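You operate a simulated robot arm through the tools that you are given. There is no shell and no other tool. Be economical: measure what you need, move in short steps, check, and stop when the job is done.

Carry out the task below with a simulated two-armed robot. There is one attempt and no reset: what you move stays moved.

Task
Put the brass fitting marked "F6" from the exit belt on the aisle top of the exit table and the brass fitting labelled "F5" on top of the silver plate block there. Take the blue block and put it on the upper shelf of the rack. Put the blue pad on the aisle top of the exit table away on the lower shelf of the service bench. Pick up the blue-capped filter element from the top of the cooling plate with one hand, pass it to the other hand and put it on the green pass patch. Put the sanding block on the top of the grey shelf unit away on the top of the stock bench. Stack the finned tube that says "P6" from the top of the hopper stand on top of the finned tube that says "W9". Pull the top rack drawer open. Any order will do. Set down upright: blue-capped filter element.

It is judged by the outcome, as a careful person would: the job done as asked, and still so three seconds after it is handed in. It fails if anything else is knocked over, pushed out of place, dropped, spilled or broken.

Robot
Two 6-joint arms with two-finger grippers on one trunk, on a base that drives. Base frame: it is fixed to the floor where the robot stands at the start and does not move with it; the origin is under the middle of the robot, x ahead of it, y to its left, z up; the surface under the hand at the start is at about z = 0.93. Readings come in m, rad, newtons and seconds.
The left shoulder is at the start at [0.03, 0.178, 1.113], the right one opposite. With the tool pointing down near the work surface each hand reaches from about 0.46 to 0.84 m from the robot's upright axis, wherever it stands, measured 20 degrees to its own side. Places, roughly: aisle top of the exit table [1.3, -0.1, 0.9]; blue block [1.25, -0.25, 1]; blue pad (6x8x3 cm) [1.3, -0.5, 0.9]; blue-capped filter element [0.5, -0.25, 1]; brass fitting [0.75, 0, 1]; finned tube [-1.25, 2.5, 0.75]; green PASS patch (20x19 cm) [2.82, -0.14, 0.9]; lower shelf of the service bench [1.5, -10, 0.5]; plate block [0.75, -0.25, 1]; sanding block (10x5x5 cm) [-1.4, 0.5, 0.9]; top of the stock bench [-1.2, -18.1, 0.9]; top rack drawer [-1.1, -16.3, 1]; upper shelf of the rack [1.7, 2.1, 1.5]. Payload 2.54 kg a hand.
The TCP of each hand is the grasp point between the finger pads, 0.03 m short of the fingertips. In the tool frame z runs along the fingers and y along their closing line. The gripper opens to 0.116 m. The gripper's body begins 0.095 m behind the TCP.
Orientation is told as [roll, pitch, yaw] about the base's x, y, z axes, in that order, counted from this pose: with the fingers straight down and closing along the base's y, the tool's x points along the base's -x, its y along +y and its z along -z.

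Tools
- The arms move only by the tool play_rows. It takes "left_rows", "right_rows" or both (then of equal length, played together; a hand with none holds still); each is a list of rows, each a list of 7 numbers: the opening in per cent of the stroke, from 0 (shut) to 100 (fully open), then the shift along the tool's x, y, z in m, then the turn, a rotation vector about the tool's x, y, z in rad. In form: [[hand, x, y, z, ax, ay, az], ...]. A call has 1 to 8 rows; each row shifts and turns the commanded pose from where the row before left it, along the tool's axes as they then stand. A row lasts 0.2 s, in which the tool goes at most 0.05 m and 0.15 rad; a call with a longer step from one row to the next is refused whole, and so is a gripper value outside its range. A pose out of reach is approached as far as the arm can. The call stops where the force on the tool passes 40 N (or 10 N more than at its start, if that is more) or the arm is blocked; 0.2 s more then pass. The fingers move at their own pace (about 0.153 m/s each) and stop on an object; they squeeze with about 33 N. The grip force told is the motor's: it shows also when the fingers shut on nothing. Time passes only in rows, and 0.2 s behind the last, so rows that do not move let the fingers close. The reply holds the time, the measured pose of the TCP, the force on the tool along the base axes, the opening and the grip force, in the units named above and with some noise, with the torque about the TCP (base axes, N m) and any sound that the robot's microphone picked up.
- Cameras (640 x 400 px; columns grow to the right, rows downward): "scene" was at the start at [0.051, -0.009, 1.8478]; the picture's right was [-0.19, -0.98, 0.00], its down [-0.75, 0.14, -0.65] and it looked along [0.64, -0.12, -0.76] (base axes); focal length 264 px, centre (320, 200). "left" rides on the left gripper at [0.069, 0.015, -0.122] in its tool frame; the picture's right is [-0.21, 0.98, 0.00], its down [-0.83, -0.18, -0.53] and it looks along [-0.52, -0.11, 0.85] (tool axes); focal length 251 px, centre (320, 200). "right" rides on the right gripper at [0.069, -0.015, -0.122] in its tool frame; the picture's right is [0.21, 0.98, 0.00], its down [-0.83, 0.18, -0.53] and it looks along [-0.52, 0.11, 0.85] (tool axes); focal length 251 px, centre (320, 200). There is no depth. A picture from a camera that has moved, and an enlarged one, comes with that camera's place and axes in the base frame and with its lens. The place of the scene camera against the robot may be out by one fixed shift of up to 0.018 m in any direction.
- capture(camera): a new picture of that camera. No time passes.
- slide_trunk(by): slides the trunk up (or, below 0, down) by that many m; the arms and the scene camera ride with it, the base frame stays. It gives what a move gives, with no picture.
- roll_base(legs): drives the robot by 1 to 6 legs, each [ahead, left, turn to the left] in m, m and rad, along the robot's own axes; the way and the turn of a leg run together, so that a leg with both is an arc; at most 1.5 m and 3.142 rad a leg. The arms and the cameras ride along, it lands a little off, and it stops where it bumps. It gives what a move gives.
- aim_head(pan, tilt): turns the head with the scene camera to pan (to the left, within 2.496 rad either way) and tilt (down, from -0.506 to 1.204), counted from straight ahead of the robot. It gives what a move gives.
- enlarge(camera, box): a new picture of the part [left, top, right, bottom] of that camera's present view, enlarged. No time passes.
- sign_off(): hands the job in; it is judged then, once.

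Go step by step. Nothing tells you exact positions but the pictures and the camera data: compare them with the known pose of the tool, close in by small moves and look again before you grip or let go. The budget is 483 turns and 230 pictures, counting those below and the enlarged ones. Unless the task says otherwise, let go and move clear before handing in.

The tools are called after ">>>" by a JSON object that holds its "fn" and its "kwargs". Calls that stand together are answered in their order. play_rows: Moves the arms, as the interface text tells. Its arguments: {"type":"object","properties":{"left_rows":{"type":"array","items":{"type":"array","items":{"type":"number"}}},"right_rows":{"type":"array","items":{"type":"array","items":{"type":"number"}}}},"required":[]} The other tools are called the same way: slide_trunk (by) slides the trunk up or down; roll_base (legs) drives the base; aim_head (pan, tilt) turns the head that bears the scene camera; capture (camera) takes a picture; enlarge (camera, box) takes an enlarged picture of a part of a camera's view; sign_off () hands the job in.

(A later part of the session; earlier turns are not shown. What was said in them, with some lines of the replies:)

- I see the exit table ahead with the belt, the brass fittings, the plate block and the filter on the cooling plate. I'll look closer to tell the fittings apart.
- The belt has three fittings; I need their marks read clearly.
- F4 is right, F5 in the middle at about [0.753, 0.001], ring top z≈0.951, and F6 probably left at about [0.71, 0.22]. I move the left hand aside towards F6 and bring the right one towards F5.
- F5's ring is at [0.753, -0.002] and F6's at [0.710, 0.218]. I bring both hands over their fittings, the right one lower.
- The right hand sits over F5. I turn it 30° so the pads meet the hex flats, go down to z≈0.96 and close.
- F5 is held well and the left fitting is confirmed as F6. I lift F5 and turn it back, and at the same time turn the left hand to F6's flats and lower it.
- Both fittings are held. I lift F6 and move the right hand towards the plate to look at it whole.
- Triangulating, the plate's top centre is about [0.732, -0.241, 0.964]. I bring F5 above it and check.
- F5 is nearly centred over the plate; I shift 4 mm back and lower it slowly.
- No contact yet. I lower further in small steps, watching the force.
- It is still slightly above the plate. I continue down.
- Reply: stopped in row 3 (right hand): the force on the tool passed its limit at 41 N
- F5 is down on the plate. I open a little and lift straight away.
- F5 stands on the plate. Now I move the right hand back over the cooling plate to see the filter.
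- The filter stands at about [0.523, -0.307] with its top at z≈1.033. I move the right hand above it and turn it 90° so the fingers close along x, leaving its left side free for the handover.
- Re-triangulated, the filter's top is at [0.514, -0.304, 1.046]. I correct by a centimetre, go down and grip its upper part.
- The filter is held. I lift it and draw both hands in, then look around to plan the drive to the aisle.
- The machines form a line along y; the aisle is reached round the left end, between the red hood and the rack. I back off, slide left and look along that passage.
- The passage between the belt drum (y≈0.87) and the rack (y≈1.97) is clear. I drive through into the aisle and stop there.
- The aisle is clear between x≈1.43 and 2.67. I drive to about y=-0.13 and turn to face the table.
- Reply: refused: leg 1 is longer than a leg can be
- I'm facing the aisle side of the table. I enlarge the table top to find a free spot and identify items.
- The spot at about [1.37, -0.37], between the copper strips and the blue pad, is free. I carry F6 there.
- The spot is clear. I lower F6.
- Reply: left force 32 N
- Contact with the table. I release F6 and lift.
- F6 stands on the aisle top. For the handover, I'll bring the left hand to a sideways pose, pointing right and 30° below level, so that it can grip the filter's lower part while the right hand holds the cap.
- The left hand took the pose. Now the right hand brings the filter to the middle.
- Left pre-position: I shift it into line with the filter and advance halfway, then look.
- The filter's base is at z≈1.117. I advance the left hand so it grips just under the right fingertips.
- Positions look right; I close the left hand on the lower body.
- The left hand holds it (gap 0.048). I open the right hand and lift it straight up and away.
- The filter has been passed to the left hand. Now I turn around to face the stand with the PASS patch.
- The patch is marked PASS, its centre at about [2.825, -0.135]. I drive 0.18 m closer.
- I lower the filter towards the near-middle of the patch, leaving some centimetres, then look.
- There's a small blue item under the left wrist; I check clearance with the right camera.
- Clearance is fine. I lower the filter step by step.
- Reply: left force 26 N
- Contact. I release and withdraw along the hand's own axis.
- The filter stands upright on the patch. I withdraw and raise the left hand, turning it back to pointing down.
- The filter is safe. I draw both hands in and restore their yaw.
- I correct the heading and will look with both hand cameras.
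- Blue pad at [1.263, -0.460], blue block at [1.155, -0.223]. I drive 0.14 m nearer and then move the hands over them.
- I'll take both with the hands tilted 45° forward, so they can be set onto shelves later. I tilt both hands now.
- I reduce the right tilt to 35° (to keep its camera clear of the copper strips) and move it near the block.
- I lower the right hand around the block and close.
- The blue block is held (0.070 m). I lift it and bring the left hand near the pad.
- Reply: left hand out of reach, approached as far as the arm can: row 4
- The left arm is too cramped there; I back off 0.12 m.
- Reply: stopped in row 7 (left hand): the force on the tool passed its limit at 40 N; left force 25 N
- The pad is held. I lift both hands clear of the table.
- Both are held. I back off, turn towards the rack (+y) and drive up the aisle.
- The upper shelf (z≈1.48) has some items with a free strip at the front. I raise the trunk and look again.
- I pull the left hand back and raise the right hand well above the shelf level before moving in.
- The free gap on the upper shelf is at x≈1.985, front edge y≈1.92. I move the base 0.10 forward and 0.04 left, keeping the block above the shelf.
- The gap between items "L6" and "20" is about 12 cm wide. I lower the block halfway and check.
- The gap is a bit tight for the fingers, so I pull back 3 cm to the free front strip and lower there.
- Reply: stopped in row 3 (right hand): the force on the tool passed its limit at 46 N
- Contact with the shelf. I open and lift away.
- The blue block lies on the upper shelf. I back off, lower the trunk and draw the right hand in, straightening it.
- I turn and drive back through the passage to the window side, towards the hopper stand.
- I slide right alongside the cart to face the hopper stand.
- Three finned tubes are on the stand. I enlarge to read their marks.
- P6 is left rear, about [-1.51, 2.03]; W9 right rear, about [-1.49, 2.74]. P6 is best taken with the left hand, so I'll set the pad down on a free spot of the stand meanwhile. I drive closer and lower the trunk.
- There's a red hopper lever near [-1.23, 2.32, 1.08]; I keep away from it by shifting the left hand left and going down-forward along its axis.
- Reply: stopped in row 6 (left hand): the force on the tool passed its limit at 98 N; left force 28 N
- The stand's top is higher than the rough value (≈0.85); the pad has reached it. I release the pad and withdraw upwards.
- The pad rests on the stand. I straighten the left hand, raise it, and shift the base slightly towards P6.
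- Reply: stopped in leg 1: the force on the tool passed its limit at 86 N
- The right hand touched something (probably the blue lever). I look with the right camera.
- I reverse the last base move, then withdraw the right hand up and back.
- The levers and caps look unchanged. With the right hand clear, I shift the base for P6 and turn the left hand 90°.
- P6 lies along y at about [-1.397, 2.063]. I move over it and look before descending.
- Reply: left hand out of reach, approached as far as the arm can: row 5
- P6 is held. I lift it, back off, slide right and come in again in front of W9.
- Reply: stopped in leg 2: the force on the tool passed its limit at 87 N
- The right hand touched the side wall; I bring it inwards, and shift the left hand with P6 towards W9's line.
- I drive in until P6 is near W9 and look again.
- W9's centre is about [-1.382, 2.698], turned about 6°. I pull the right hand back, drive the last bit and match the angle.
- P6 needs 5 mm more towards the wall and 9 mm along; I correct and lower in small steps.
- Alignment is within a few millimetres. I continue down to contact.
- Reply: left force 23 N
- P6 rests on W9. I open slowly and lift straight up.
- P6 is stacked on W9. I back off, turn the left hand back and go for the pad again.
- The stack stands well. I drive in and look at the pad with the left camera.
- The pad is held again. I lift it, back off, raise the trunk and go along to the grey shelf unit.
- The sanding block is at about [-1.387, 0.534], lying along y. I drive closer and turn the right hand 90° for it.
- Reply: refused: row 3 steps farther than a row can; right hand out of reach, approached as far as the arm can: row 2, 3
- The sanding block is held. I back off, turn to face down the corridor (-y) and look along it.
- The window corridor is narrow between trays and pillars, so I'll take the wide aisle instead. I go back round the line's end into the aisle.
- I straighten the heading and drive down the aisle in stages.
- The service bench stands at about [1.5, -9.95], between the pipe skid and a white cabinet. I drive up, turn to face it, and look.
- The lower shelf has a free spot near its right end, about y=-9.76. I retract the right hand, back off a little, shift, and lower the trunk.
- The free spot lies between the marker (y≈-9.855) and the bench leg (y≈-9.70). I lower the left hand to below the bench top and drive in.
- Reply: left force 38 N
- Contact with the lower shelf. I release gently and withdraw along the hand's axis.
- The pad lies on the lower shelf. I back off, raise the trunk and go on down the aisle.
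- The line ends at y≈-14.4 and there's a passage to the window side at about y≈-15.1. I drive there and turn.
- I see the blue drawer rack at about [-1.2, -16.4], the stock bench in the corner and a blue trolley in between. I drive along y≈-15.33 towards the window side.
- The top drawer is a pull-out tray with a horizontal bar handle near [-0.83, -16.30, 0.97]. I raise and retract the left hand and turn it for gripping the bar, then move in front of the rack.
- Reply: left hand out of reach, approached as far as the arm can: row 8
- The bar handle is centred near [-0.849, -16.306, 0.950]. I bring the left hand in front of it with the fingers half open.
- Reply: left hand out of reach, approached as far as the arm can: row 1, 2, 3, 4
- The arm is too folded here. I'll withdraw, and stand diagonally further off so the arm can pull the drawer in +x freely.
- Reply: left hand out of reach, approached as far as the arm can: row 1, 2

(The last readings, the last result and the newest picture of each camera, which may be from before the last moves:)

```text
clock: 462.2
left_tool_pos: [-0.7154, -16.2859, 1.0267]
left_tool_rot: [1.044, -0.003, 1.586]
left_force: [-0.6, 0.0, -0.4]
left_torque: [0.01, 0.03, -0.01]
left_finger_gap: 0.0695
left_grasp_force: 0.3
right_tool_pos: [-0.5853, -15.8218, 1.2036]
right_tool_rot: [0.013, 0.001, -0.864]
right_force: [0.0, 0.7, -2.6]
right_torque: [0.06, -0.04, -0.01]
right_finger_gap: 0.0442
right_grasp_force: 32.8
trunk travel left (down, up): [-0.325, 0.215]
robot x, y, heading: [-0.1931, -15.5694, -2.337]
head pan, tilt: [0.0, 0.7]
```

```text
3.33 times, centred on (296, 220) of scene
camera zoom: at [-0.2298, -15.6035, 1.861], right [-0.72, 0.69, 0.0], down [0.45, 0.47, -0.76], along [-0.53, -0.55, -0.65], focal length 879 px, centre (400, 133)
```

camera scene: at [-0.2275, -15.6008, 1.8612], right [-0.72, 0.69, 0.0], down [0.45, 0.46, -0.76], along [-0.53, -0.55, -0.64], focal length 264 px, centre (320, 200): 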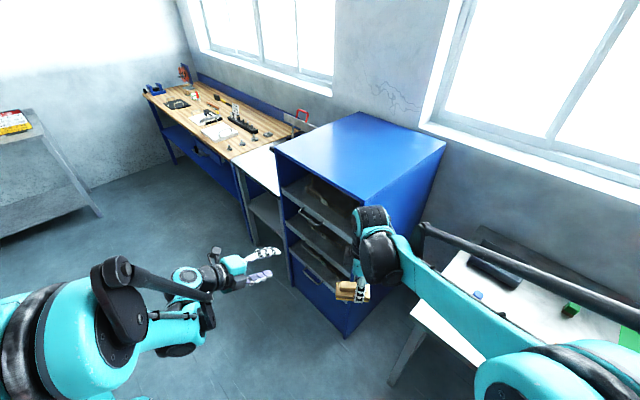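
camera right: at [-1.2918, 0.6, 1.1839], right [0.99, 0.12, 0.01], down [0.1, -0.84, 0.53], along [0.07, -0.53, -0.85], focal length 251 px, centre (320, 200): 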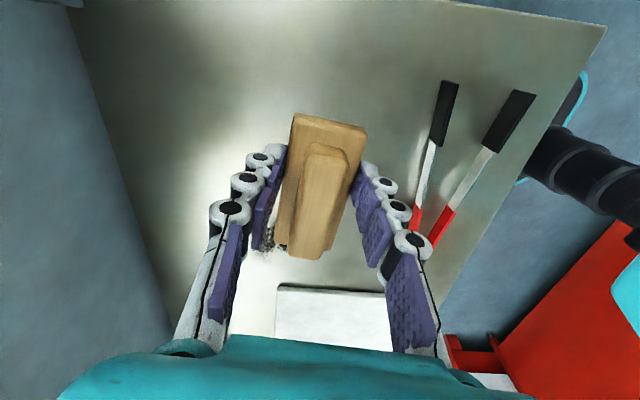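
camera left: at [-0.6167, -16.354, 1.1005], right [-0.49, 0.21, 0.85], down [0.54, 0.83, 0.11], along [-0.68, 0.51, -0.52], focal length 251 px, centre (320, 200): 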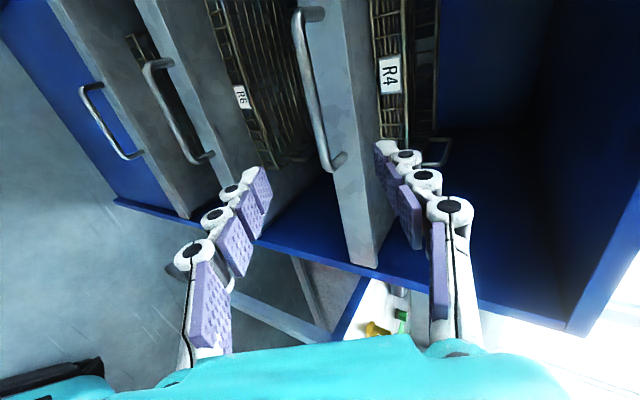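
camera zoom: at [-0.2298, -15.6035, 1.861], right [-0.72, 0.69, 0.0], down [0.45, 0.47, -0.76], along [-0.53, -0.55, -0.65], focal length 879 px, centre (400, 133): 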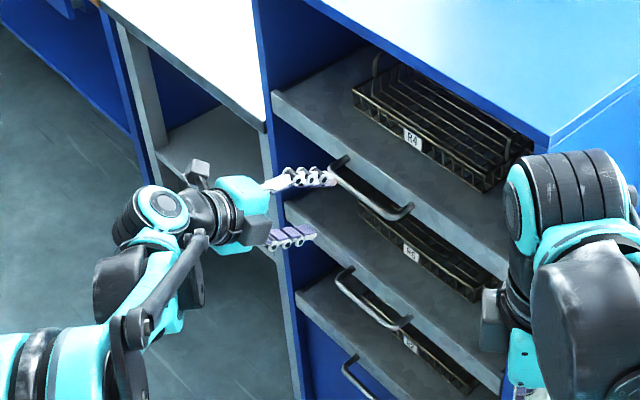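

The bar is straight ahead between the fingers. I advance along the hand's axis.

>>> {"fn": "play_rows", "kwargs": {"left_rows": [[55, 0.0045, 0, 0.0345, 0, 0, 0], [55, 0.0045, 0, 0.0345, 0, 0, 0], [55, 0.0045, 0, 0.0345, 0, 0, 0]]}}

>>> {"fn": "capture", "kwargs": {"camera": "left"}}

```text
clock: 463.0
left_tool_pos: [-0.7711, -16.2596, 1.0096]
left_tool_rot: [1.046, 0.001, 1.586]
left_force: [0.2, 0.7, -0.5]
left_torque: [0.01, 0.03, 0.01]
left_finger_gap: 0.0639
left_grasp_force: 0.0
left hand out of reach, approached as far as the arm can: row 2, 3
right_tool_pos: [-0.5844, -15.8206, 1.2039]
right_tool_rot: [0.012, 0.001, -0.865]
right_force: [-0.4, -0.4, -1.0]
right_torque: [-0.01, -0.03, 0.01]
right_finger_gap: 0.0443
right_grasp_force: 32.7
trunk travel left (down, up): [-0.325, 0.215]
robot x, y, heading: [-0.1944, -15.5674, -2.338]
head pan, tilt: [0.0, 0.7]
```

```text
68 pictures are left
camera left: at [-0.6727, -16.3283, 1.0838], right [-0.49, 0.21, 0.84], down [0.54, 0.83, 0.11], along [-0.68, 0.51, -0.52], focal length 251 px, centre (320, 200)
```

left: 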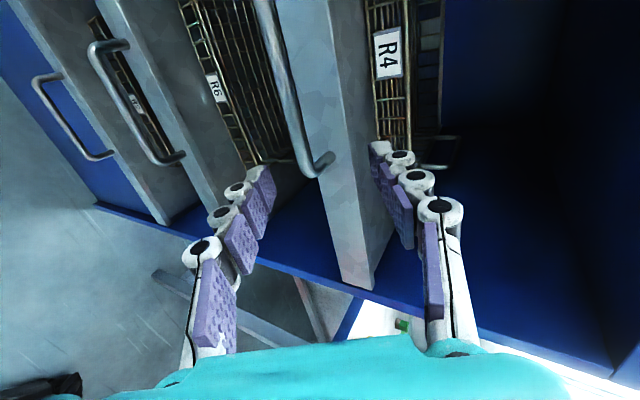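

Just out of reach; I retract the hand a little, move the base nearer, and approach again.

>>> {"fn": "play_rows", "kwargs": {"left_rows": [[55, 0, 0, -0.045, 0, 0, 0], [55, 0, 0, -0.045, 0, 0, 0], [55, 0, 0, -0.03, 0, 0, 0]]}}

>>> {"fn": "roll_base", "kwargs": {"legs": [[0.1, -0.035, 0]]}}

>>> {"fn": "capture", "kwargs": {"camera": "left"}}

```text
clock: 463.8
left_tool_pos: [-0.6649, -16.2604, 1.0714]
left_tool_rot: [1.048, 0.0, 1.584]
left_force: [-0.3, 0.5, 1.3]
left_torque: [0.06, 0.02, 0.01]
left_finger_gap: 0.064
left_grasp_force: 0.2
right_tool_pos: [-0.5846, -15.8206, 1.2042]
right_tool_rot: [0.011, 0.002, -0.864]
right_force: [-0.9, -0.3, -1.3]
right_torque: [-0.01, 0.09, 0.01]
right_finger_gap: 0.0441
right_grasp_force: 33.2
trunk travel left (down, up): [-0.325, 0.215]
robot x, y, heading: [-0.1916, -15.5665, -2.334]
head pan, tilt: [0.0, 0.7]
```

```text
clock: 465.0
left_tool_pos: [-0.761, -16.3099, 1.0701]
left_tool_rot: [1.047, 0.0, 1.586]
left_force: [-0.7, -0.7, 0.4]
left_torque: [0.0, 0.02, -0.01]
left_finger_gap: 0.0637
left_grasp_force: 0.1
right_tool_pos: [-0.6804, -15.8694, 1.2052]
right_tool_rot: [0.014, 0.002, -0.865]
right_force: [-0.6, 0.7, -1.9]
right_torque: [0.03, 0.0, 0.01]
right_finger_gap: 0.044
right_grasp_force: 33.1
trunk travel left (down, up): [-0.325, 0.215]
robot x, y, heading: [-0.2872, -15.6146, -2.332]
head pan, tilt: [0.0, 0.7]
```

```text
67 pictures are left
camera left: at [-0.6625, -16.3779, 1.1446], right [-0.49, 0.21, 0.85], down [0.54, 0.83, 0.11], along [-0.68, 0.51, -0.52], focal length 251 px, centre (320, 200)
```

left: 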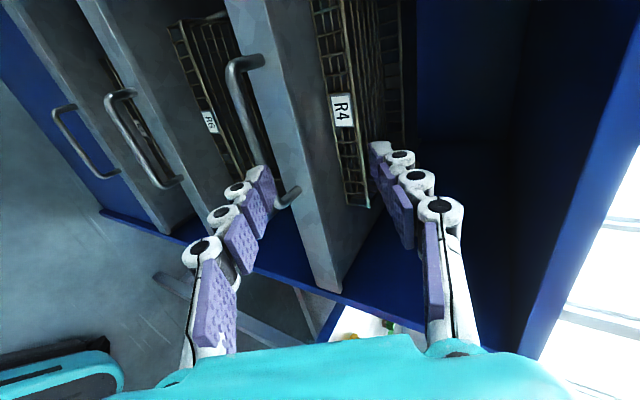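

>>> {"fn": "play_rows", "kwargs": {"left_rows": [[55, -0.001, -0.0303, 0.0175, 0, 0, 0], [55, -0.001, -0.0303, 0.0175, 0, 0, 0], [55, 0, 0, 0.03, 0, 0, 0]]}}

>>> {"fn": "capture", "kwargs": {"camera": "left"}}

```text
clock: 465.8
left_tool_pos: [-0.7848, -16.3079, 0.985]
left_tool_rot: [1.048, 0.001, 1.586]
left_force: [-0.4, 0.0, 0.5]
left_torque: [0.0, -0.02, 0.0]
left_finger_gap: 0.0637
left_grasp_force: 0.1
right_tool_pos: [-0.6809, -15.8689, 1.2049]
right_tool_rot: [0.012, 0.001, -0.864]
right_force: [-0.1, 0.3, -1.5]
right_torque: [0.02, -0.01, 0.02]
right_finger_gap: 0.0441
right_grasp_force: 33.0
trunk travel left (down, up): [-0.325, 0.215]
robot x, y, heading: [-0.2848, -15.6152, -2.336]
head pan, tilt: [0.0, 0.7]
```

```text
66 pictures are left
camera left: at [-0.6864, -16.3754, 1.0585], right [-0.49, 0.21, 0.85], down [0.54, 0.83, 0.11], along [-0.68, 0.51, -0.52], focal length 251 px, centre (320, 200)
```

left: 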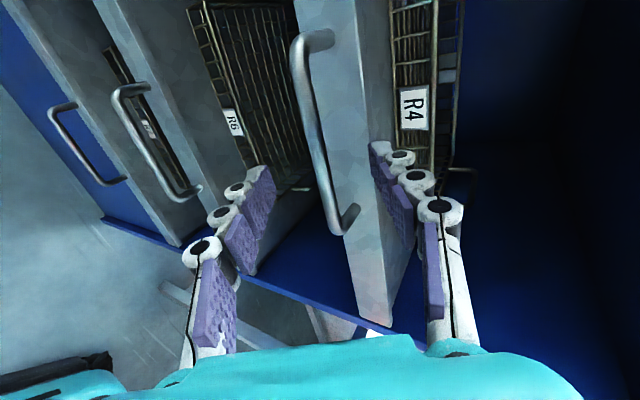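

>>> {"fn": "play_rows", "kwargs": {"left_rows": [[42, 0, 0, 0, 0, 0, 0], [42, 0, 0, 0.02, 0, 0, 0], [42, 0, 0, 0.02, 0, 0, 0], [42, 0, 0, 0.018, 0, 0, 0]]}}

>>> {"fn": "capture", "kwargs": {"camera": "left"}}

```text
clock: 466.8
left_tool_pos: [-0.8287, -16.2984, 0.9709]
left_tool_rot: [1.047, 0.001, 1.587]
left_force: [5.6, -0.3, 2.6]
left_torque: [0.0, 0.16, -0.03]
left_finger_gap: 0.051
left_grasp_force: 1.1
left hand out of reach, approached as far as the arm can: row 3, 4
right_tool_pos: [-0.679, -15.8692, 1.2051]
right_tool_rot: [0.014, 0.0, -0.863]
right_force: [-0.9, 1.1, -0.5]
right_torque: [0.0, -0.01, 0.0]
right_finger_gap: 0.044
right_grasp_force: 33.2
trunk travel left (down, up): [-0.325, 0.215]
robot x, y, heading: [-0.2871, -15.6154, -2.339]
head pan, tilt: [0.0, 0.7]
```

```text
65 pictures are left
camera left: at [-0.7293, -16.3657, 1.0442], right [-0.49, 0.21, 0.85], down [0.54, 0.83, 0.11], along [-0.68, 0.51, -0.52], focal length 251 px, centre (320, 200)
```

left: 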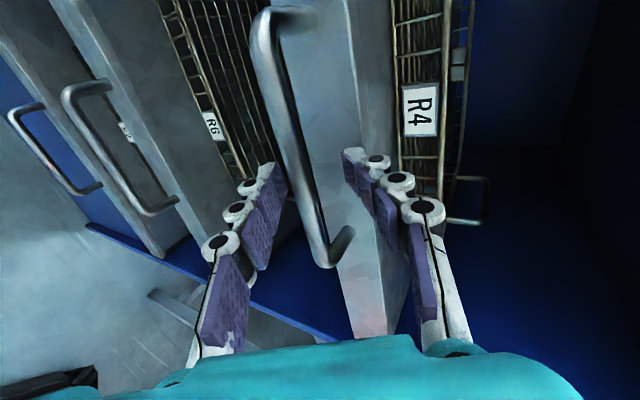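

The bar is between the fingers but nearer the lower one; I lower the trunk 13 mm and close.

>>> {"fn": "slide_trunk", "kwargs": {"by": -0.013}}

>>> {"fn": "play_rows", "kwargs": {"left_rows": [[0, 0, 0, 0, 0, 0, 0], [0, 0, 0, 0, 0, 0, 0], [0, 0, 0, 0, 0, 0, 0]]}}

>>> {"fn": "capture", "kwargs": {"camera": "left"}}

```text
clock: 467.4
left_tool_pos: [-0.8303, -16.2974, 0.9556]
left_tool_rot: [1.045, -0.001, 1.587]
left_force: [1.5, -1.0, -1.6]
left_torque: [-0.02, -0.02, 0.01]
left_finger_gap: 0.0503
left_grasp_force: 0.1
right_tool_pos: [-0.6795, -15.8691, 1.1909]
right_tool_rot: [0.012, 0.002, -0.864]
right_force: [0.6, -0.2, -1.3]
right_torque: [-0.01, 0.02, 0.0]
right_finger_gap: 0.0441
right_grasp_force: 32.9
trunk travel left (down, up): [-0.312, 0.228]
robot x, y, heading: [-0.2842, -15.6172, -2.339]
head pan, tilt: [0.0, 0.7]
```

```text
clock: 468.2
left_tool_pos: [-0.8286, -16.2979, 0.9577]
left_tool_rot: [1.049, 0.003, 1.587]
left_force: [-4.6, -3.0, 14.6]
left_torque: [-0.21, -0.11, -0.29]
left_finger_gap: 0.01
left_grasp_force: 36.2
right_tool_pos: [-0.6797, -15.8686, 1.1927]
right_tool_rot: [0.01, 0.003, -0.865]
right_force: [-0.2, -0.5, -1.3]
right_torque: [0.03, 0.01, -0.03]
right_finger_gap: 0.044
right_grasp_force: 33.3
trunk travel left (down, up): [-0.312, 0.228]
robot x, y, heading: [-0.2889, -15.6168, -2.338]
head pan, tilt: [0.0, 0.7]
```

```text
64 pictures are left
camera left: at [-0.7301, -16.3653, 1.032], right [-0.49, 0.21, 0.85], down [0.54, 0.83, 0.11], along [-0.68, 0.51, -0.52], focal length 251 px, centre (320, 200)
```

left: 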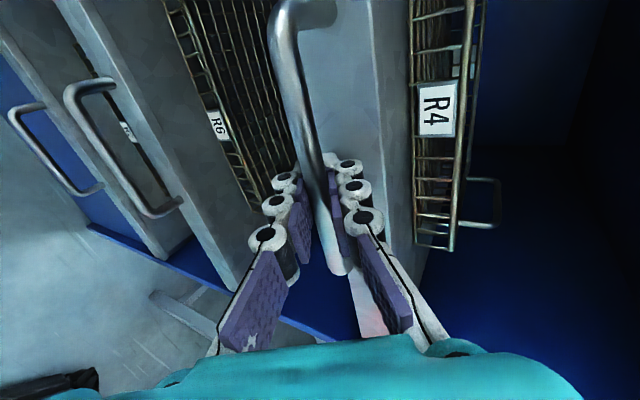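

The bar is gripped. I pull straight back (+x) with the base.

>>> {"fn": "roll_base", "kwargs": {"legs": [[-0.069, 0.072, 0]]}}

>>> {"fn": "capture", "kwargs": {"camera": "left"}}

```text
clock: 469.3
left_tool_pos: [-0.7273, -16.2972, 0.9579]
left_tool_rot: [1.048, 0.002, 1.589]
left_force: [-0.4, 6.8, 7.3]
left_torque: [-0.76, -0.02, 0.7]
left_finger_gap: 0.01
left_grasp_force: 36.3
right_tool_pos: [-0.5795, -15.868, 1.1927]
right_tool_rot: [0.01, 0.001, -0.86]
right_force: [0.1, -0.2, -1.2]
right_torque: [0.0, 0.07, -0.04]
right_finger_gap: 0.0443
right_grasp_force: 33.0
trunk travel left (down, up): [-0.312, 0.228]
robot x, y, heading: [-0.1925, -15.6137, -2.335]
head pan, tilt: [0.0, 0.7]
```

```text
63 pictures are left
camera left: at [-0.6282, -16.365, 1.032], right [-0.49, 0.21, 0.85], down [0.54, 0.84, 0.11], along [-0.68, 0.51, -0.52], focal length 251 px, centre (320, 200)
```

left: 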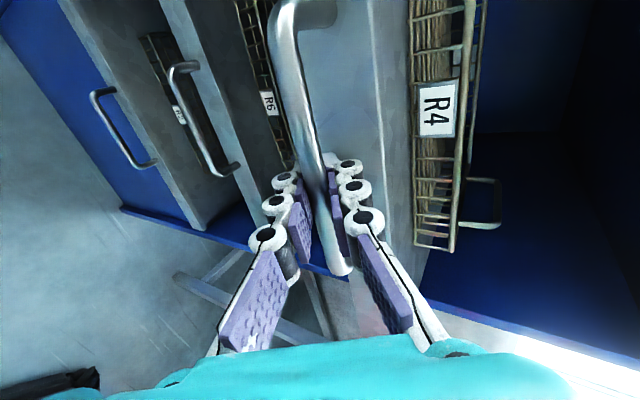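

>>> {"fn": "roll_base", "kwargs": {"legs": [[-0.104, 0.108, 0]]}}

>>> {"fn": "capture", "kwargs": {"camera": "scene"}}

```text
clock: 470.7
left_tool_pos: [-0.5769, -16.2979, 0.9582]
left_tool_rot: [1.047, 0.0, 1.588]
left_force: [-0.8, 14.5, 3.6]
left_torque: [-0.71, -0.03, 0.65]
left_finger_gap: 0.0101
left_grasp_force: 36.1
right_tool_pos: [-0.4278, -15.8689, 1.1928]
right_tool_rot: [0.011, 0.003, -0.859]
right_force: [0.8, 0.0, -0.9]
right_torque: [0.05, 0.1, -0.03]
right_finger_gap: 0.0441
right_grasp_force: 32.2
trunk travel left (down, up): [-0.312, 0.228]
robot x, y, heading: [-0.0432, -15.6155, -2.332]
head pan, tilt: [0.0, 0.7]
```

```text
62 pictures are left
camera scene: at [-0.0708, -15.6467, 1.8483], right [-0.72, 0.69, 0.0], down [0.44, 0.47, -0.77], along [-0.53, -0.55, -0.64], focal length 264 px, centre (320, 200)
```

scene: 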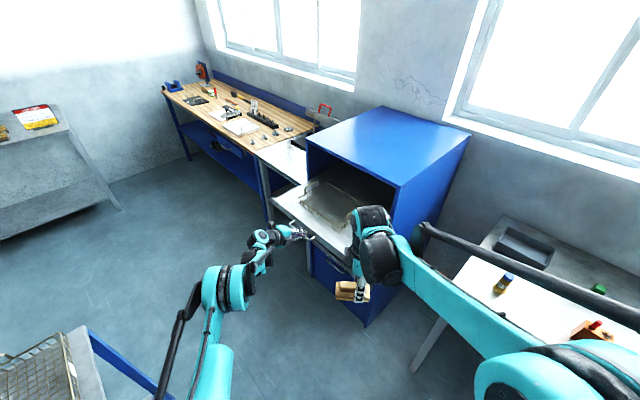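

The drawer is 0.25 m out and moving freely; I pull a bit more with the arm until it resists.

>>> {"fn": "play_rows", "kwargs": {"left_rows": [[0, 0, -0.0125, -0.0217, 0, 0, 0], [0, 0, -0.0125, -0.0217, 0, 0, 0], [0, 0, -0.0125, -0.0217, 0, 0, 0]]}}

```text
clock: 471.5
left_tool_pos: [-0.4985, -16.298, 0.958]
left_tool_rot: [1.047, 0.002, 1.59]
left_force: [1.4, -1.3, 12.8]
left_torque: [-0.64, -0.12, 0.23]
left_finger_gap: 0.01
left_grasp_force: 35.9
right_tool_pos: [-0.4276, -15.8687, 1.1929]
right_tool_rot: [0.01, 0.003, -0.858]
right_force: [0.5, 0.0, -1.1]
right_torque: [0.03, 0.03, 0.01]
right_finger_gap: 0.0441
right_grasp_force: 33.2
trunk travel left (down, up): [-0.312, 0.228]
robot x, y, heading: [-0.0406, -15.6137, -2.334]
head pan, tilt: [0.0, 0.7]
```

>>> {"fn": "enlarge", "kwargs": {"camera": "scene", "box": [230, 90, 486, 250]}}

```text
2.50 times, centred on (358, 170) of scene
camera zoom: at [-0.0705, -15.6488, 1.8483], right [-0.72, 0.69, 0.0], down [0.44, 0.47, -0.77], along [-0.53, -0.55, -0.64], focal length 659 px, centre (225, 275)
```

zoom: 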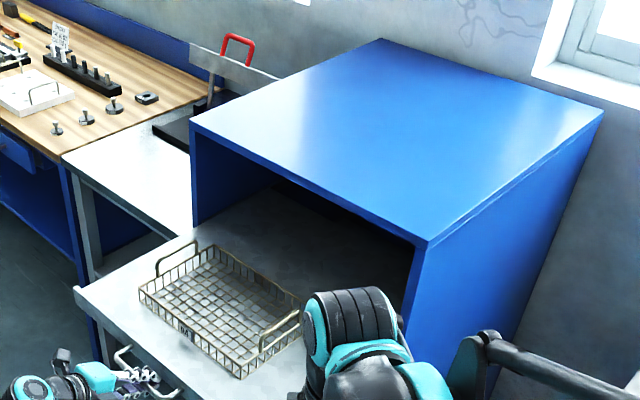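

The drawer is well open. I release the handle and withdraw the left hand.

>>> {"fn": "play_rows", "kwargs": {"left_rows": [[45, 0, 0, 0, 0, 0, 0], [50, 0, 0, 0, 0, 0, 0], [50, 0, 0, -0.02, 0, 0, 0], [50, 0, 0, -0.04, 0, 0, 0], [50, 0, 0, -0.045, 0, 0, 0]]}}

>>> {"fn": "capture", "kwargs": {"camera": "left"}}

```text
clock: 472.7
left_tool_pos: [-0.4092, -16.2934, 1.0105]
left_tool_rot: [1.046, 0.002, 1.588]
left_force: [0.0, 0.3, 0.3]
left_torque: [0.0, -0.02, 0.02]
left_finger_gap: 0.058
left_grasp_force: 0.0
right_tool_pos: [-0.429, -15.87, 1.1922]
right_tool_rot: [0.01, 0.002, -0.859]
right_force: [0.7, 0.6, -1.0]
right_torque: [-0.02, 0.08, 0.04]
right_finger_gap: 0.0441
right_grasp_force: 33.4
trunk travel left (down, up): [-0.312, 0.228]
robot x, y, heading: [-0.0402, -15.6156, -2.33]
head pan, tilt: [0.0, 0.7]
```

```text
60 pictures are left
camera left: at [-0.3101, -16.3612, 1.0854], right [-0.49, 0.21, 0.85], down [0.54, 0.84, 0.11], along [-0.68, 0.51, -0.52], focal length 251 px, centre (320, 200)
```

left: 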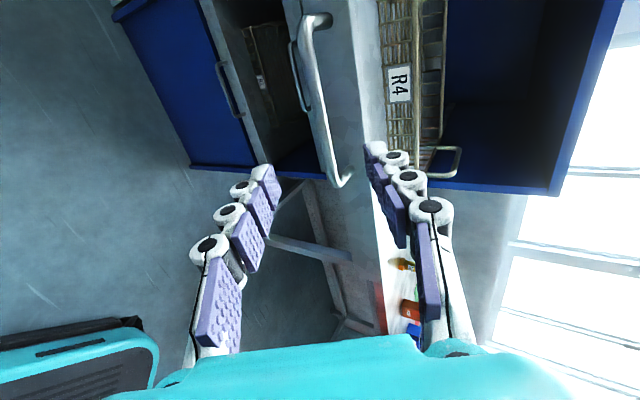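

Released cleanly. I move away diagonally and fold the left hand back to pointing down.

>>> {"fn": "roll_base", "kwargs": {"legs": [[-0.33, -0.15, 0]]}}

>>> {"fn": "play_rows", "kwargs": {"left_rows": [[50, 0, 0.02, -0.02, 0.131, 0, 0], [50, 0, 0.02, -0.02, 0.131, 0, 0], [50, 0, 0.01, -0.02, 0.131, 0, 0], [50, 0, 0, -0.02, 0.131, 0, 0], [50, 0, 0, -0.02, 0.131, 0, 0], [50, 0, 0, -0.02, 0.131, 0, 0], [50, 0, 0, -0.02, 0.131, 0, 0], [50, 0, 0, -0.02, 0.131, 0, 0]]}}

>>> {"fn": "play_rows", "kwargs": {"left_rows": [[50, 0, 0, 0, 0, 0, -0.148], [50, 0, 0, 0, 0, 0, -0.148], [50, 0, 0, 0, 0, 0, -0.148], [50, 0, 0, 0, 0, 0, -0.148], [50, 0, 0, 0, 0, 0, -0.148], [50, 0, 0, 0, 0, 0, -0.148], [50, 0, 0, 0, 0, 0, -0.148], [50, 0, 0, 0, 0, 0, -0.148]]}}

>>> {"fn": "roll_base", "kwargs": {"legs": [[0, 0, 0.76]]}}

>>> {"fn": "aim_head", "kwargs": {"pan": 0.5, "tilt": 0.6}}

>>> {"fn": "capture", "kwargs": {"camera": "scene"}}

```text
clock: 475.1
left_tool_pos: [-0.2937, -15.9444, 1.0112]
left_tool_rot: [1.044, 0.002, 1.582]
left_force: [0.0, -0.3, -0.8]
left_torque: [-0.02, -0.02, 0.05]
left_finger_gap: 0.0581
left_grasp_force: 0.1
right_tool_pos: [-0.3113, -15.5213, 1.1916]
right_tool_rot: [0.012, 0.001, -0.863]
right_force: [-0.5, 0.4, -1.9]
right_torque: [-0.05, 0.03, 0.0]
right_finger_gap: 0.0442
right_grasp_force: 33.5
trunk travel left (down, up): [-0.312, 0.228]
robot x, y, heading: [0.0805, -15.268, -2.336]
head pan, tilt: [0.0, 0.7]
```

```text
clock: 476.9
left_tool_pos: [-0.2359, -15.9427, 1.1796]
left_tool_rot: [-0.004, 0.001, 1.584]
left_force: [0.7, -0.2, 0.6]
left_torque: [0.02, 0.0, 0.02]
left_finger_gap: 0.058
left_grasp_force: 0.1
right_tool_pos: [-0.3113, -15.5214, 1.1914]
right_tool_rot: [0.012, 0.001, -0.864]
right_force: [0.1, -0.3, -1.6]
right_torque: [0.02, -0.03, 0.0]
right_finger_gap: 0.044
right_grasp_force: 33.0
trunk travel left (down, up): [-0.312, 0.228]
robot x, y, heading: [0.0791, -15.2676, -2.344]
head pan, tilt: [0.0, 0.7]
```

```text
clock: 478.7
left_tool_pos: [-0.238, -15.9438, 1.1775]
left_tool_rot: [0.0, 0.003, 2.77]
left_force: [0.0, 0.0, 0.2]
left_torque: [0.02, 0.01, 0.0]
left_finger_gap: 0.0581
left_grasp_force: 0.2
right_tool_pos: [-0.3097, -15.521, 1.192]
right_tool_rot: [0.014, 0.001, -0.862]
right_force: [0.5, 0.0, -1.7]
right_torque: [0.03, 0.02, -0.01]
right_finger_gap: 0.044
right_grasp_force: 33.4
trunk travel left (down, up): [-0.312, 0.228]
robot x, y, heading: [0.0785, -15.2664, -2.334]
head pan, tilt: [0.0, 0.7]
```

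```text
clock: 481.0
left_tool_pos: [0.3052, -15.9795, 1.178]
left_tool_rot: [-0.001, 0.003, -2.77]
left_force: [0.1, 0.0, 0.1]
left_torque: [-0.02, 0.0, 0.0]
left_finger_gap: 0.0577
left_grasp_force: 0.2
right_tool_pos: [-0.0333, -15.7182, 1.1925]
right_tool_rot: [0.013, 0.001, -0.118]
right_force: [0.8, 0.0, -0.9]
right_torque: [0.0, 0.02, 0.0]
right_finger_gap: 0.044
right_grasp_force: 33.1
trunk travel left (down, up): [-0.312, 0.228]
robot x, y, heading: [0.0788, -15.2665, -1.592]
head pan, tilt: [0.0, 0.7]
```

```text
clock: 482.0
left_tool_pos: [0.3058, -15.9797, 1.1776]
left_tool_rot: [0.001, 0.003, -2.769]
left_force: [0.1, -0.3, -0.3]
left_torque: [-0.03, 0.0, -0.02]
left_finger_gap: 0.0578
left_grasp_force: 0.1
right_tool_pos: [-0.0343, -15.7192, 1.1923]
right_tool_rot: [0.013, 0.004, -0.118]
right_force: [-0.3, 0.0, -0.8]
right_torque: [0.02, 0.02, -0.03]
right_finger_gap: 0.0442
right_grasp_force: 32.8
trunk travel left (down, up): [-0.312, 0.228]
robot x, y, heading: [0.08, -15.2686, -1.593]
head pan, tilt: [0.499, 0.6]
```

```text
59 pictures are left
camera scene: at [0.1267, -15.3108, 1.8568], right [-0.89, -0.46, 0.0], down [-0.26, 0.5, -0.82], along [0.38, -0.73, -0.57], focal length 264 px, centre (320, 200)
```

scene: 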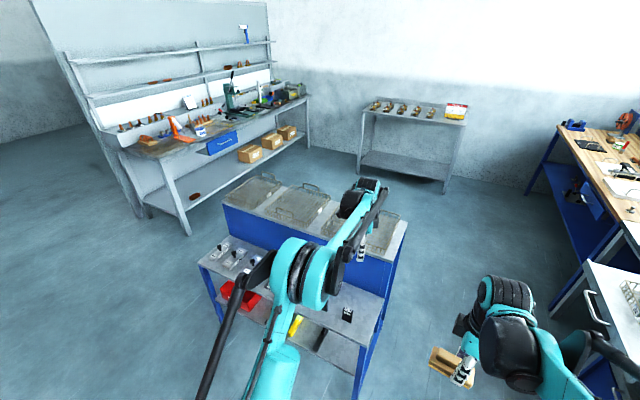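

The way round: past the trolley's east side (x≈1.78), then down to y≈-17.4. I drive it in stages.

>>> {"fn": "roll_base", "kwargs": {"legs": [[-0.08, 0, 0.02], [0, 0.85, 0], [0, 0.85, 0]]}}

>>> {"fn": "aim_head", "kwargs": {"pan": 0, "tilt": 0.6}}

>>> {"fn": "capture", "kwargs": {"camera": "scene"}}

```text
clock: 491.3
left_tool_pos: [2.0249, -15.9094, 1.1776]
left_tool_rot: [-0.002, 0.004, -2.768]
left_force: [-0.2, -1.2, 0.7]
left_torque: [0.03, 0.02, -0.01]
left_finger_gap: 0.0579
left_grasp_force: 0.0
right_tool_pos: [1.6843, -15.6485, 1.191]
right_tool_rot: [0.01, 0.001, -0.117]
right_force: [-0.1, 0.7, -1.2]
right_torque: [-0.01, 0.01, -0.02]
right_finger_gap: 0.044
right_grasp_force: 32.5
trunk travel left (down, up): [-0.312, 0.228]
robot x, y, heading: [1.8033, -15.1966, -1.592]
head pan, tilt: [0.499, 0.6]
```

```text
clock: 492.2
left_tool_pos: [2.0235, -15.9103, 1.1769]
left_tool_rot: [-0.002, 0.004, -2.767]
left_force: [-0.5, -0.8, -0.6]
left_torque: [0.0, -0.02, -0.01]
left_finger_gap: 0.058
left_grasp_force: 0.0
right_tool_pos: [1.6856, -15.6481, 1.1923]
right_tool_rot: [0.012, 0.001, -0.116]
right_force: [0.2, -0.2, -1.6]
right_torque: [0.0, 0.04, 0.02]
right_finger_gap: 0.0441
right_grasp_force: 33.3
trunk travel left (down, up): [-0.312, 0.228]
robot x, y, heading: [1.7981, -15.2014, -1.588]
head pan, tilt: [0.0, 0.6]
```

```text
58 pictures are left
camera scene: at [1.8024, -15.2508, 1.8568], right [-1.0, 0.02, 0.0], down [0.01, 0.57, -0.82], along [-0.02, -0.82, -0.57], focal length 264 px, centre (320, 200)
```

scene: 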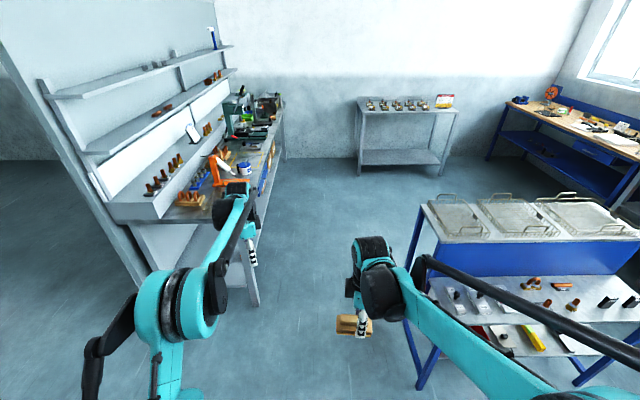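

>>> {"fn": "roll_base", "kwargs": {"legs": [[0, 0.02, 0.017], [1.1, 0, 0], [1.1, 0, 0]]}}

>>> {"fn": "roll_base", "kwargs": {"legs": [[0, 0, -1.571]]}}

>>> {"fn": "capture", "kwargs": {"camera": "scene"}}

```text
clock: 503.4
left_tool_pos: [2.1076, -18.0841, 1.1779]
left_tool_rot: [-0.001, 0.003, -2.716]
left_force: [-0.7, -0.4, -0.6]
left_torque: [0.01, -0.01, 0.03]
left_finger_gap: 0.0582
left_grasp_force: 0.1
right_tool_pos: [1.7533, -17.8429, 1.1923]
right_tool_rot: [0.013, 0.002, -0.065]
right_force: [0.0, -0.7, -0.6]
right_torque: [-0.02, 0.03, -0.02]
right_finger_gap: 0.0439
right_grasp_force: 32.7
trunk travel left (down, up): [-0.312, 0.228]
robot x, y, heading: [1.8433, -17.3862, -1.537]
head pan, tilt: [0.0, 0.6]
```

```text
clock: 507.7
left_tool_pos: [1.1448, -17.6467, 1.1767]
left_tool_rot: [0.0, 0.003, 1.993]
left_force: [0.2, 0.2, 0.6]
left_torque: [-0.04, -0.01, 0.01]
left_finger_gap: 0.058
left_grasp_force: 0.1
right_tool_pos: [1.3879, -17.294, 1.1916]
right_tool_rot: [0.01, 0.001, -1.641]
right_force: [-0.2, -0.1, -2.0]
right_torque: [0.05, 0.02, 0.04]
right_finger_gap: 0.0442
right_grasp_force: 33.0
trunk travel left (down, up): [-0.312, 0.228]
robot x, y, heading: [1.8469, -17.3904, -3.112]
head pan, tilt: [0.0, 0.6]
```

```text
57 pictures are left
camera scene: at [1.7903, -17.3821, 1.8568], right [-0.03, 1.0, 0.0], down [0.56, 0.02, -0.82], along [-0.82, -0.03, -0.57], focal length 264 px, centre (320, 200)
```

scene: 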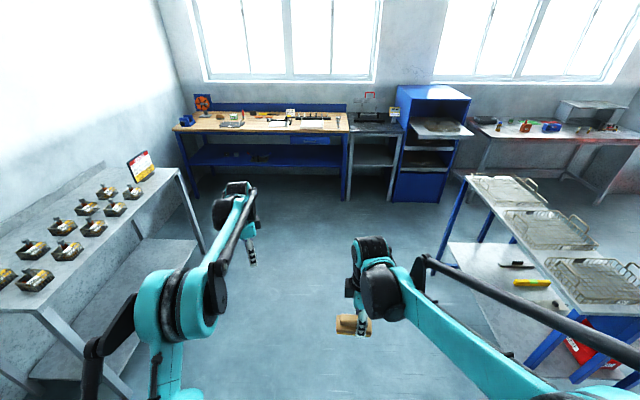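

>>> {"fn": "roll_base", "kwargs": {"legs": [[0, 0, -0.03], [1.1, 0.1, 0], [1.0, 0.15, 0]]}}

>>> {"fn": "aim_head", "kwargs": {"pan": 0, "tilt": 0.7}}

>>> {"fn": "capture", "kwargs": {"camera": "scene"}}

```text
clock: 518.6
left_tool_pos: [-0.9875, -17.8046, 1.1769]
left_tool_rot: [0.0, 0.003, 1.94]
left_force: [-0.2, 0.3, -0.9]
left_torque: [0.02, 0.01, 0.03]
left_finger_gap: 0.0581
left_grasp_force: 0.0
right_tool_pos: [-0.7259, -17.4666, 1.1916]
right_tool_rot: [0.011, 0.002, -1.693]
right_force: [-0.2, -0.6, -0.6]
right_torque: [0.01, -0.02, -0.01]
right_finger_gap: 0.0441
right_grasp_force: 32.9
trunk travel left (down, up): [-0.312, 0.228]
robot x, y, heading: [-0.276, -17.5832, 3.115]
head pan, tilt: [0.0, 0.6]
```

```text
clock: 519.3
left_tool_pos: [-0.9876, -17.805, 1.1758]
left_tool_rot: [0.001, 0.003, 1.94]
left_force: [-0.2, 0.0, -0.1]
left_torque: [0.0, -0.03, -0.02]
left_finger_gap: 0.0581
left_grasp_force: 0.1
right_tool_pos: [-0.7253, -17.4654, 1.1922]
right_tool_rot: [0.011, 0.002, -1.693]
right_force: [-0.2, 0.0, -0.4]
right_torque: [0.02, 0.05, 0.03]
right_finger_gap: 0.0443
right_grasp_force: 32.7
trunk travel left (down, up): [-0.312, 0.228]
robot x, y, heading: [-0.2756, -17.5849, 3.119]
head pan, tilt: [0.0, 0.7]
```

```text
56 pictures are left
camera scene: at [-0.3249, -17.5758, 1.8482], right [0.02, 1.0, 0.0], down [0.64, -0.02, -0.77], along [-0.76, 0.02, -0.64], focal length 264 px, centre (320, 200)
```

scene: 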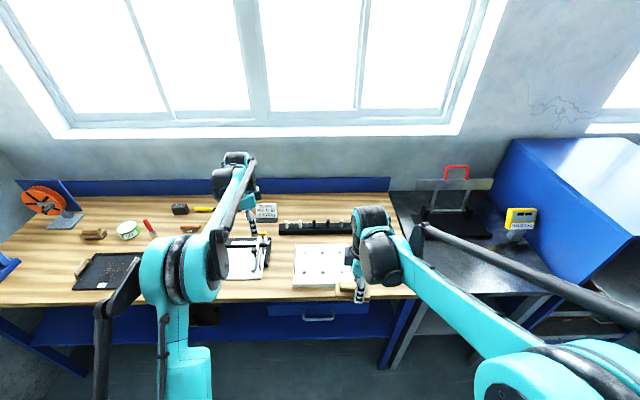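

>>> {"fn": "enlarge", "kwargs": {"camera": "scene", "box": [180, 180, 436, 340]}}

>>> {"fn": "capture", "kwargs": {"camera": "right"}}

```text
2.50 times, centred on (308, 260) of scene
camera zoom: at [-0.3249, -17.5758, 1.8482], right [0.02, 1.0, 0.0], down [0.64, -0.02, -0.77], along [-0.76, 0.02, -0.64], focal length 659 px, centre (350, 50)
```

zoom: 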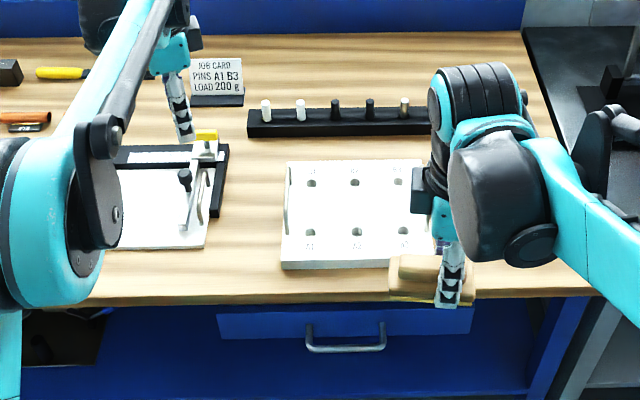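

```text
54 pictures are left
camera right: at [-0.734, -17.3953, 1.3143], right [1.0, 0.09, 0.01], down [0.07, -0.84, 0.53], along [0.06, -0.53, -0.85], focal length 251 px, centre (320, 200)
```

right: 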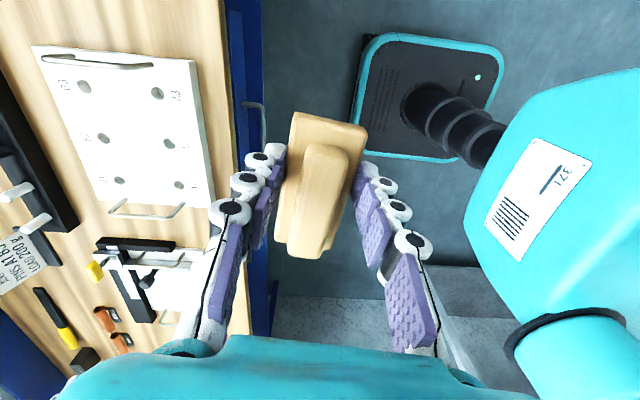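

The free area on the stock bench is right of the white hole plate (y≈-17.44) and left of the small knobs (y≈-17.27). I turn the block to lie along x and move it above that gap.

>>> {"fn": "play_rows", "kwargs": {"right_rows": [[0, 0, 0, 0, 0, 0, 0.145], [0, 0, 0, 0, 0, 0, 0.145], [0, 0, 0, 0, 0, 0, 0.145], [0, 0, 0, 0, 0, 0, 0.145], [0, 0, 0, 0, 0, 0, 0.145], [0, 0, 0, 0, 0, 0, 0.145], [0, 0, 0, 0, 0, 0, 0.145], [0, 0, 0, 0, 0, 0, 0.145]]}}

>>> {"fn": "play_rows", "kwargs": {"right_rows": [[0, 0, 0, 0, 0, 0, 0.145], [0, 0, 0, 0, 0, 0, 0.144], [0, -0.04, -0.018, 0, 0, 0, 0], [0, -0.04, -0.018, 0, 0, 0, 0], [0, -0.04, -0.018, 0, 0, 0, 0], [0, -0.03, -0.018, 0, 0, 0, 0]]}}

>>> {"fn": "capture", "kwargs": {"camera": "right"}}

>>> {"fn": "capture", "kwargs": {"camera": "scene"}}

```text
clock: 521.1
left_tool_pos: [-0.9883, -17.8047, 1.1774]
left_tool_rot: [0.001, 0.003, 1.94]
left_force: [-0.7, 0.9, 0.5]
left_torque: [-0.01, 0.03, -0.03]
left_finger_gap: 0.0578
left_grasp_force: 0.1
right_tool_pos: [-0.7237, -17.4662, 1.1928]
right_tool_rot: [0.004, 0.011, -2.856]
right_force: [1.3, 0.0, -0.6]
right_torque: [0.02, -0.03, 0.01]
right_finger_gap: 0.0442
right_grasp_force: 33.0
trunk travel left (down, up): [-0.312, 0.228]
robot x, y, heading: [-0.2715, -17.5838, 3.116]
head pan, tilt: [0.0, 0.7]
```

```text
clock: 522.5
left_tool_pos: [-0.9882, -17.8038, 1.1778]
left_tool_rot: [-0.001, 0.004, 1.939]
left_force: [-0.5, 0.5, -0.4]
left_torque: [-0.02, -0.03, 0.01]
left_finger_gap: 0.0582
left_grasp_force: 0.1
right_tool_pos: [-0.8751, -17.3947, 1.1894]
right_tool_rot: [-0.001, 0.014, -3.142]
right_force: [0.3, 0.5, -2.1]
right_torque: [0.01, 0.0, 0.01]
right_finger_gap: 0.0441
right_grasp_force: 32.6
trunk travel left (down, up): [-0.312, 0.228]
robot x, y, heading: [-0.2702, -17.582, 3.115]
head pan, tilt: [0.0, 0.7]
```

```text
53 pictures are left
camera right: at [-0.808, -17.3794, 1.3125], right [0.21, -0.98, 0.0], down [-0.83, -0.18, 0.52], along [-0.51, -0.11, -0.85], focal length 251 px, centre (320, 200)
```

right: 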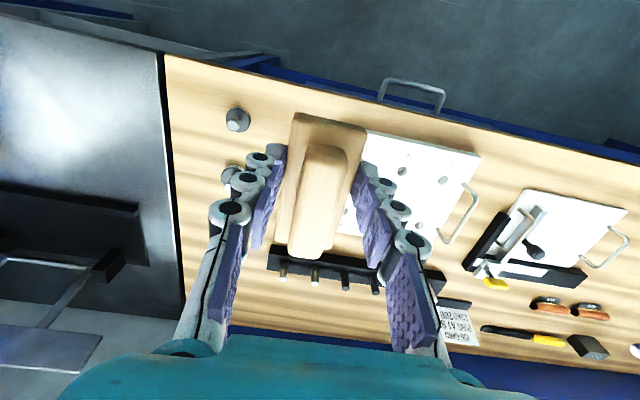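

```text
52 pictures are left
camera scene: at [-0.3266, -17.5751, 1.8481], right [0.02, 1.0, 0.0], down [0.64, -0.02, -0.76], along [-0.76, 0.02, -0.65], focal length 264 px, centre (320, 200)
```

scene: 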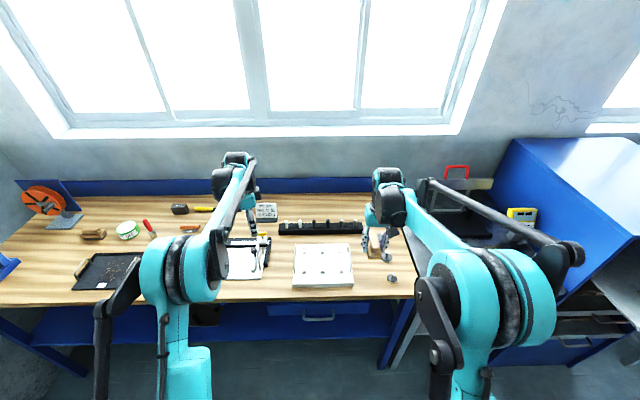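

>>> {"fn": "play_rows", "kwargs": {"right_rows": [[0, -0.042, -0.006, 0, 0, 0, 0], [0, -0.042, -0.006, 0, 0, 0, 0], [0, -0.041, -0.005, 0, 0, 0, 0], [0, 0, 0, 0.045, 0, 0, 0], [0, 0, 0, 0.045, 0, 0, 0], [0, 0, 0, 0.045, 0, 0, 0], [0, 0, 0, 0.045, 0, 0, 0]]}}

>>> {"fn": "capture", "kwargs": {"camera": "right"}}

```text
clock: 524.1
left_tool_pos: [-0.9885, -17.8046, 1.1773]
left_tool_rot: [0.001, 0.003, 1.94]
left_force: [-0.4, 0.4, 0.1]
left_torque: [0.01, 0.0, 0.0]
left_finger_gap: 0.0579
left_grasp_force: 0.1
right_tool_pos: [-0.9976, -17.3738, 1.0054]
right_tool_rot: [0.0, 0.012, -3.143]
right_force: [0.3, 0.3, -1.8]
right_torque: [0.04, -0.03, 0.01]
right_finger_gap: 0.0443
right_grasp_force: 33.6
trunk travel left (down, up): [-0.312, 0.228]
robot x, y, heading: [-0.2764, -17.5838, 3.114]
head pan, tilt: [0.0, 0.7]
```

```text
51 pictures are left
camera right: at [-0.9306, -17.3576, 1.1284], right [0.21, -0.98, 0.0], down [-0.83, -0.18, 0.52], along [-0.51, -0.11, -0.85], focal length 251 px, centre (320, 200)
```

right: 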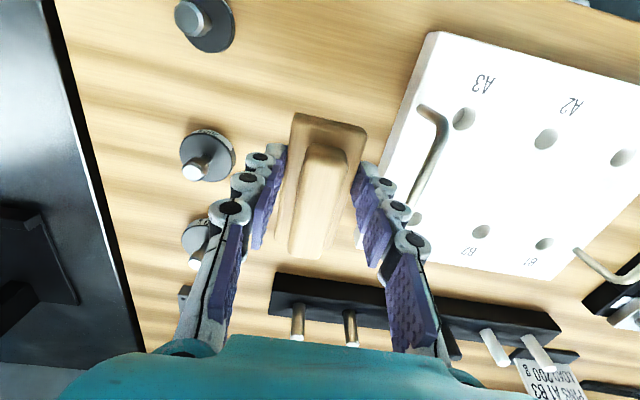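

>>> {"fn": "play_rows", "kwargs": {"right_rows": [[0, 0, 0, 0.025, 0, 0, 0], [0, 0, 0, 0.015, 0, 0, 0], [0, 0, 0, 0.008, 0, 0, 0], [0, 0, 0, 0.005, 0, 0, 0], [0, 0, 0, 0.004, 0, 0, 0]]}}

```text
clock: 525.3
left_tool_pos: [-0.9868, -17.8047, 1.1777]
left_tool_rot: [0.0, 0.005, 1.938]
left_force: [-0.1, 0.0, 1.0]
left_torque: [0.04, 0.0, -0.01]
left_finger_gap: 0.058
left_grasp_force: 0.0
right_tool_pos: [-0.9985, -17.3762, 0.9509]
right_tool_rot: [0.0, 0.012, 3.141]
right_force: [0.0, -0.4, -0.7]
right_torque: [-0.02, -0.06, 0.0]
right_finger_gap: 0.0442
right_grasp_force: 32.9
trunk travel left (down, up): [-0.312, 0.228]
robot x, y, heading: [-0.2748, -17.5855, 3.117]
head pan, tilt: [0.0, 0.7]
```

>>> {"fn": "play_rows", "kwargs": {"right_rows": [[0, 0, 0, 0.004, 0, 0, 0], [0, 0, 0, 0.003, 0, 0, 0], [0, 0, 0, 0.003, 0, 0, 0], [0, 0, 0, 0.003, 0, 0, 0]]}}

>>> {"fn": "capture", "kwargs": {"camera": "right"}}

```text
clock: 526.3
left_tool_pos: [-0.9871, -17.8048, 1.1784]
left_tool_rot: [-0.001, 0.002, 1.939]
left_force: [-0.1, 0.7, -0.6]
left_torque: [0.02, -0.06, 0.0]
left_finger_gap: 0.0579
left_grasp_force: 0.0
right_tool_pos: [-0.9962, -17.3767, 0.9397]
right_tool_rot: [-0.001, 0.013, 3.142]
right_force: [-2.0, 1.4, 17.8]
right_torque: [0.07, 0.69, -0.08]
right_finger_gap: 0.0441
right_grasp_force: 32.5
trunk travel left (down, up): [-0.312, 0.228]
robot x, y, heading: [-0.274, -17.5846, 3.118]
head pan, tilt: [0.0, 0.7]
```

```text
50 pictures are left
camera right: at [-0.9301, -17.3613, 1.0627], right [0.21, -0.98, 0.0], down [-0.83, -0.18, 0.52], along [-0.51, -0.11, -0.85], focal length 251 px, centre (320, 200)
```

right: 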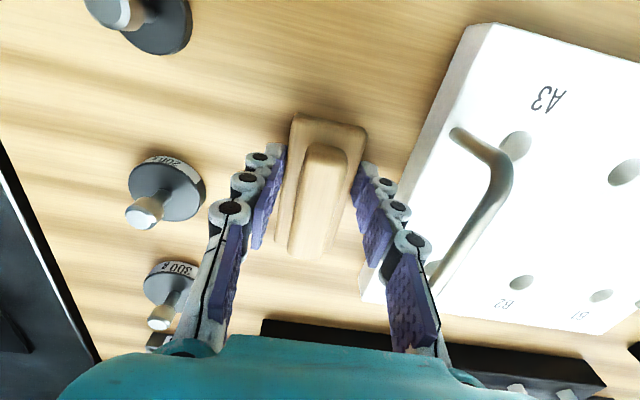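

On the bench. I release and lift.

>>> {"fn": "play_rows", "kwargs": {"right_rows": [[42, 0, 0, -0.001, 0, 0, 0], [50, 0, 0, 0, 0, 0, 0], [55, 0, 0, 0, 0, 0, 0], [55, 0, 0, -0.02, 0, 0, 0], [55, 0, 0, -0.04, 0, 0, 0], [55, 0, 0, -0.045, 0, 0, 0], [55, 0, 0, -0.045, 0, 0, 0], [55, 0, 0, -0.045, 0, 0, 0]]}}

>>> {"fn": "capture", "kwargs": {"camera": "right"}}

```text
clock: 528.1
left_tool_pos: [-0.9866, -17.8055, 1.1782]
left_tool_rot: [0.0, 0.005, 1.938]
left_force: [0.0, -0.5, 1.0]
left_torque: [-0.01, 0.01, -0.04]
left_finger_gap: 0.0579
left_grasp_force: 0.0
right_tool_pos: [-1.0003, -17.3765, 1.1354]
right_tool_rot: [-0.001, 0.013, 3.142]
right_force: [-0.4, -0.3, 0.2]
right_torque: [0.02, 0.06, -0.01]
right_finger_gap: 0.0637
right_grasp_force: 0.1
trunk travel left (down, up): [-0.312, 0.228]
robot x, y, heading: [-0.2746, -17.5781, 3.118]
head pan, tilt: [0.0, 0.7]
```

```text
49 pictures are left
camera right: at [-0.9334, -17.3612, 1.2586], right [0.21, -0.98, 0.0], down [-0.83, -0.18, 0.52], along [-0.51, -0.11, -0.85], focal length 251 px, centre (320, 200)
```

right: 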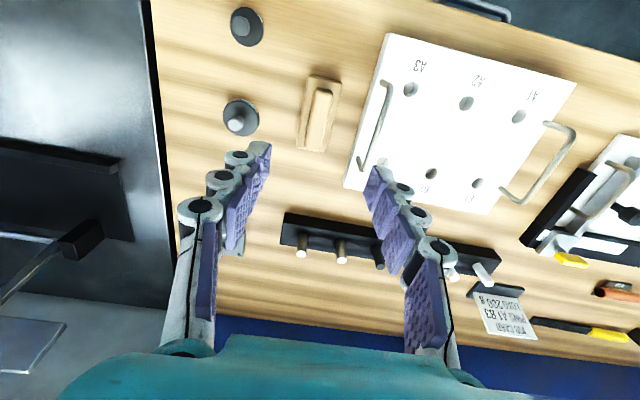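

The sanding block lies on the stock bench. I back off clear and check the drawer once more.

>>> {"fn": "roll_base", "kwargs": {"legs": [[-0.35, 0, 0]]}}

>>> {"fn": "aim_head", "kwargs": {"pan": -0.6, "tilt": 0.6}}

>>> {"fn": "capture", "kwargs": {"camera": "scene"}}

```text
clock: 530.3
left_tool_pos: [-0.6357, -17.8139, 1.1777]
left_tool_rot: [0.0, 0.004, 1.944]
left_force: [0.6, 0.9, -0.2]
left_torque: [0.04, 0.03, 0.04]
left_finger_gap: 0.058
left_grasp_force: 0.0
right_tool_pos: [-0.6514, -17.3861, 1.1345]
right_tool_rot: [-0.002, 0.012, -3.139]
right_force: [-0.3, 0.3, 0.5]
right_torque: [-0.01, 0.05, -0.03]
right_finger_gap: 0.0641
right_grasp_force: 0.1
trunk travel left (down, up): [-0.312, 0.228]
robot x, y, heading: [0.0768, -17.593, 3.121]
head pan, tilt: [0.0, 0.7]
```

```text
clock: 531.3
left_tool_pos: [-0.6357, -17.8147, 1.1765]
left_tool_rot: [0.0, 0.003, 1.942]
left_force: [-0.5, -0.7, 0.3]
left_torque: [0.0, -0.01, 0.02]
left_finger_gap: 0.0582
left_grasp_force: 0.1
right_tool_pos: [-0.6512, -17.3863, 1.1349]
right_tool_rot: [-0.001, 0.012, -3.138]
right_force: [-0.1, 0.4, 0.9]
right_torque: [-0.01, -0.03, 0.03]
right_finger_gap: 0.0637
right_grasp_force: 0.0
trunk travel left (down, up): [-0.312, 0.228]
robot x, y, heading: [0.0765, -17.5906, 3.113]
head pan, tilt: [-0.6, 0.6]
```

```text
48 pictures are left
camera scene: at [0.0385, -17.5342, 1.8568], right [0.58, 0.81, 0.0], down [0.46, -0.33, -0.82], along [-0.67, 0.48, -0.57], focal length 264 px, centre (320, 200)
```

scene: 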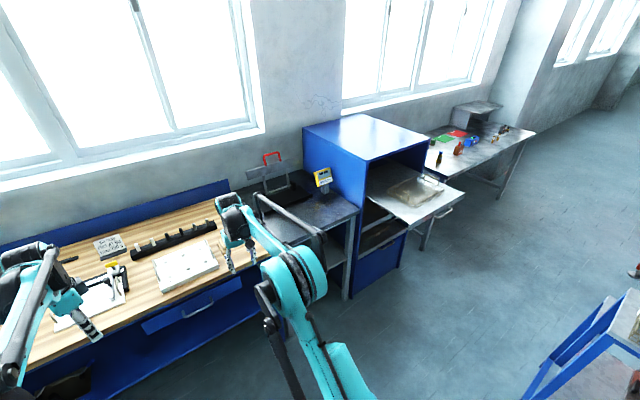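

The drawer is still open and every item is where it was asked to go, so I hand the job in.

>>> {"fn": "sign_off", "kwargs": {}}

```text
The job is handed in.
```

All seven parts of the job were carried out and handed in; I saw each result in a picture after setting the item down, but got no verdict back.

During the work the right hand bumped the blue lever on the hopper and later the side wall. The lever and caps looked unchanged afterwards.
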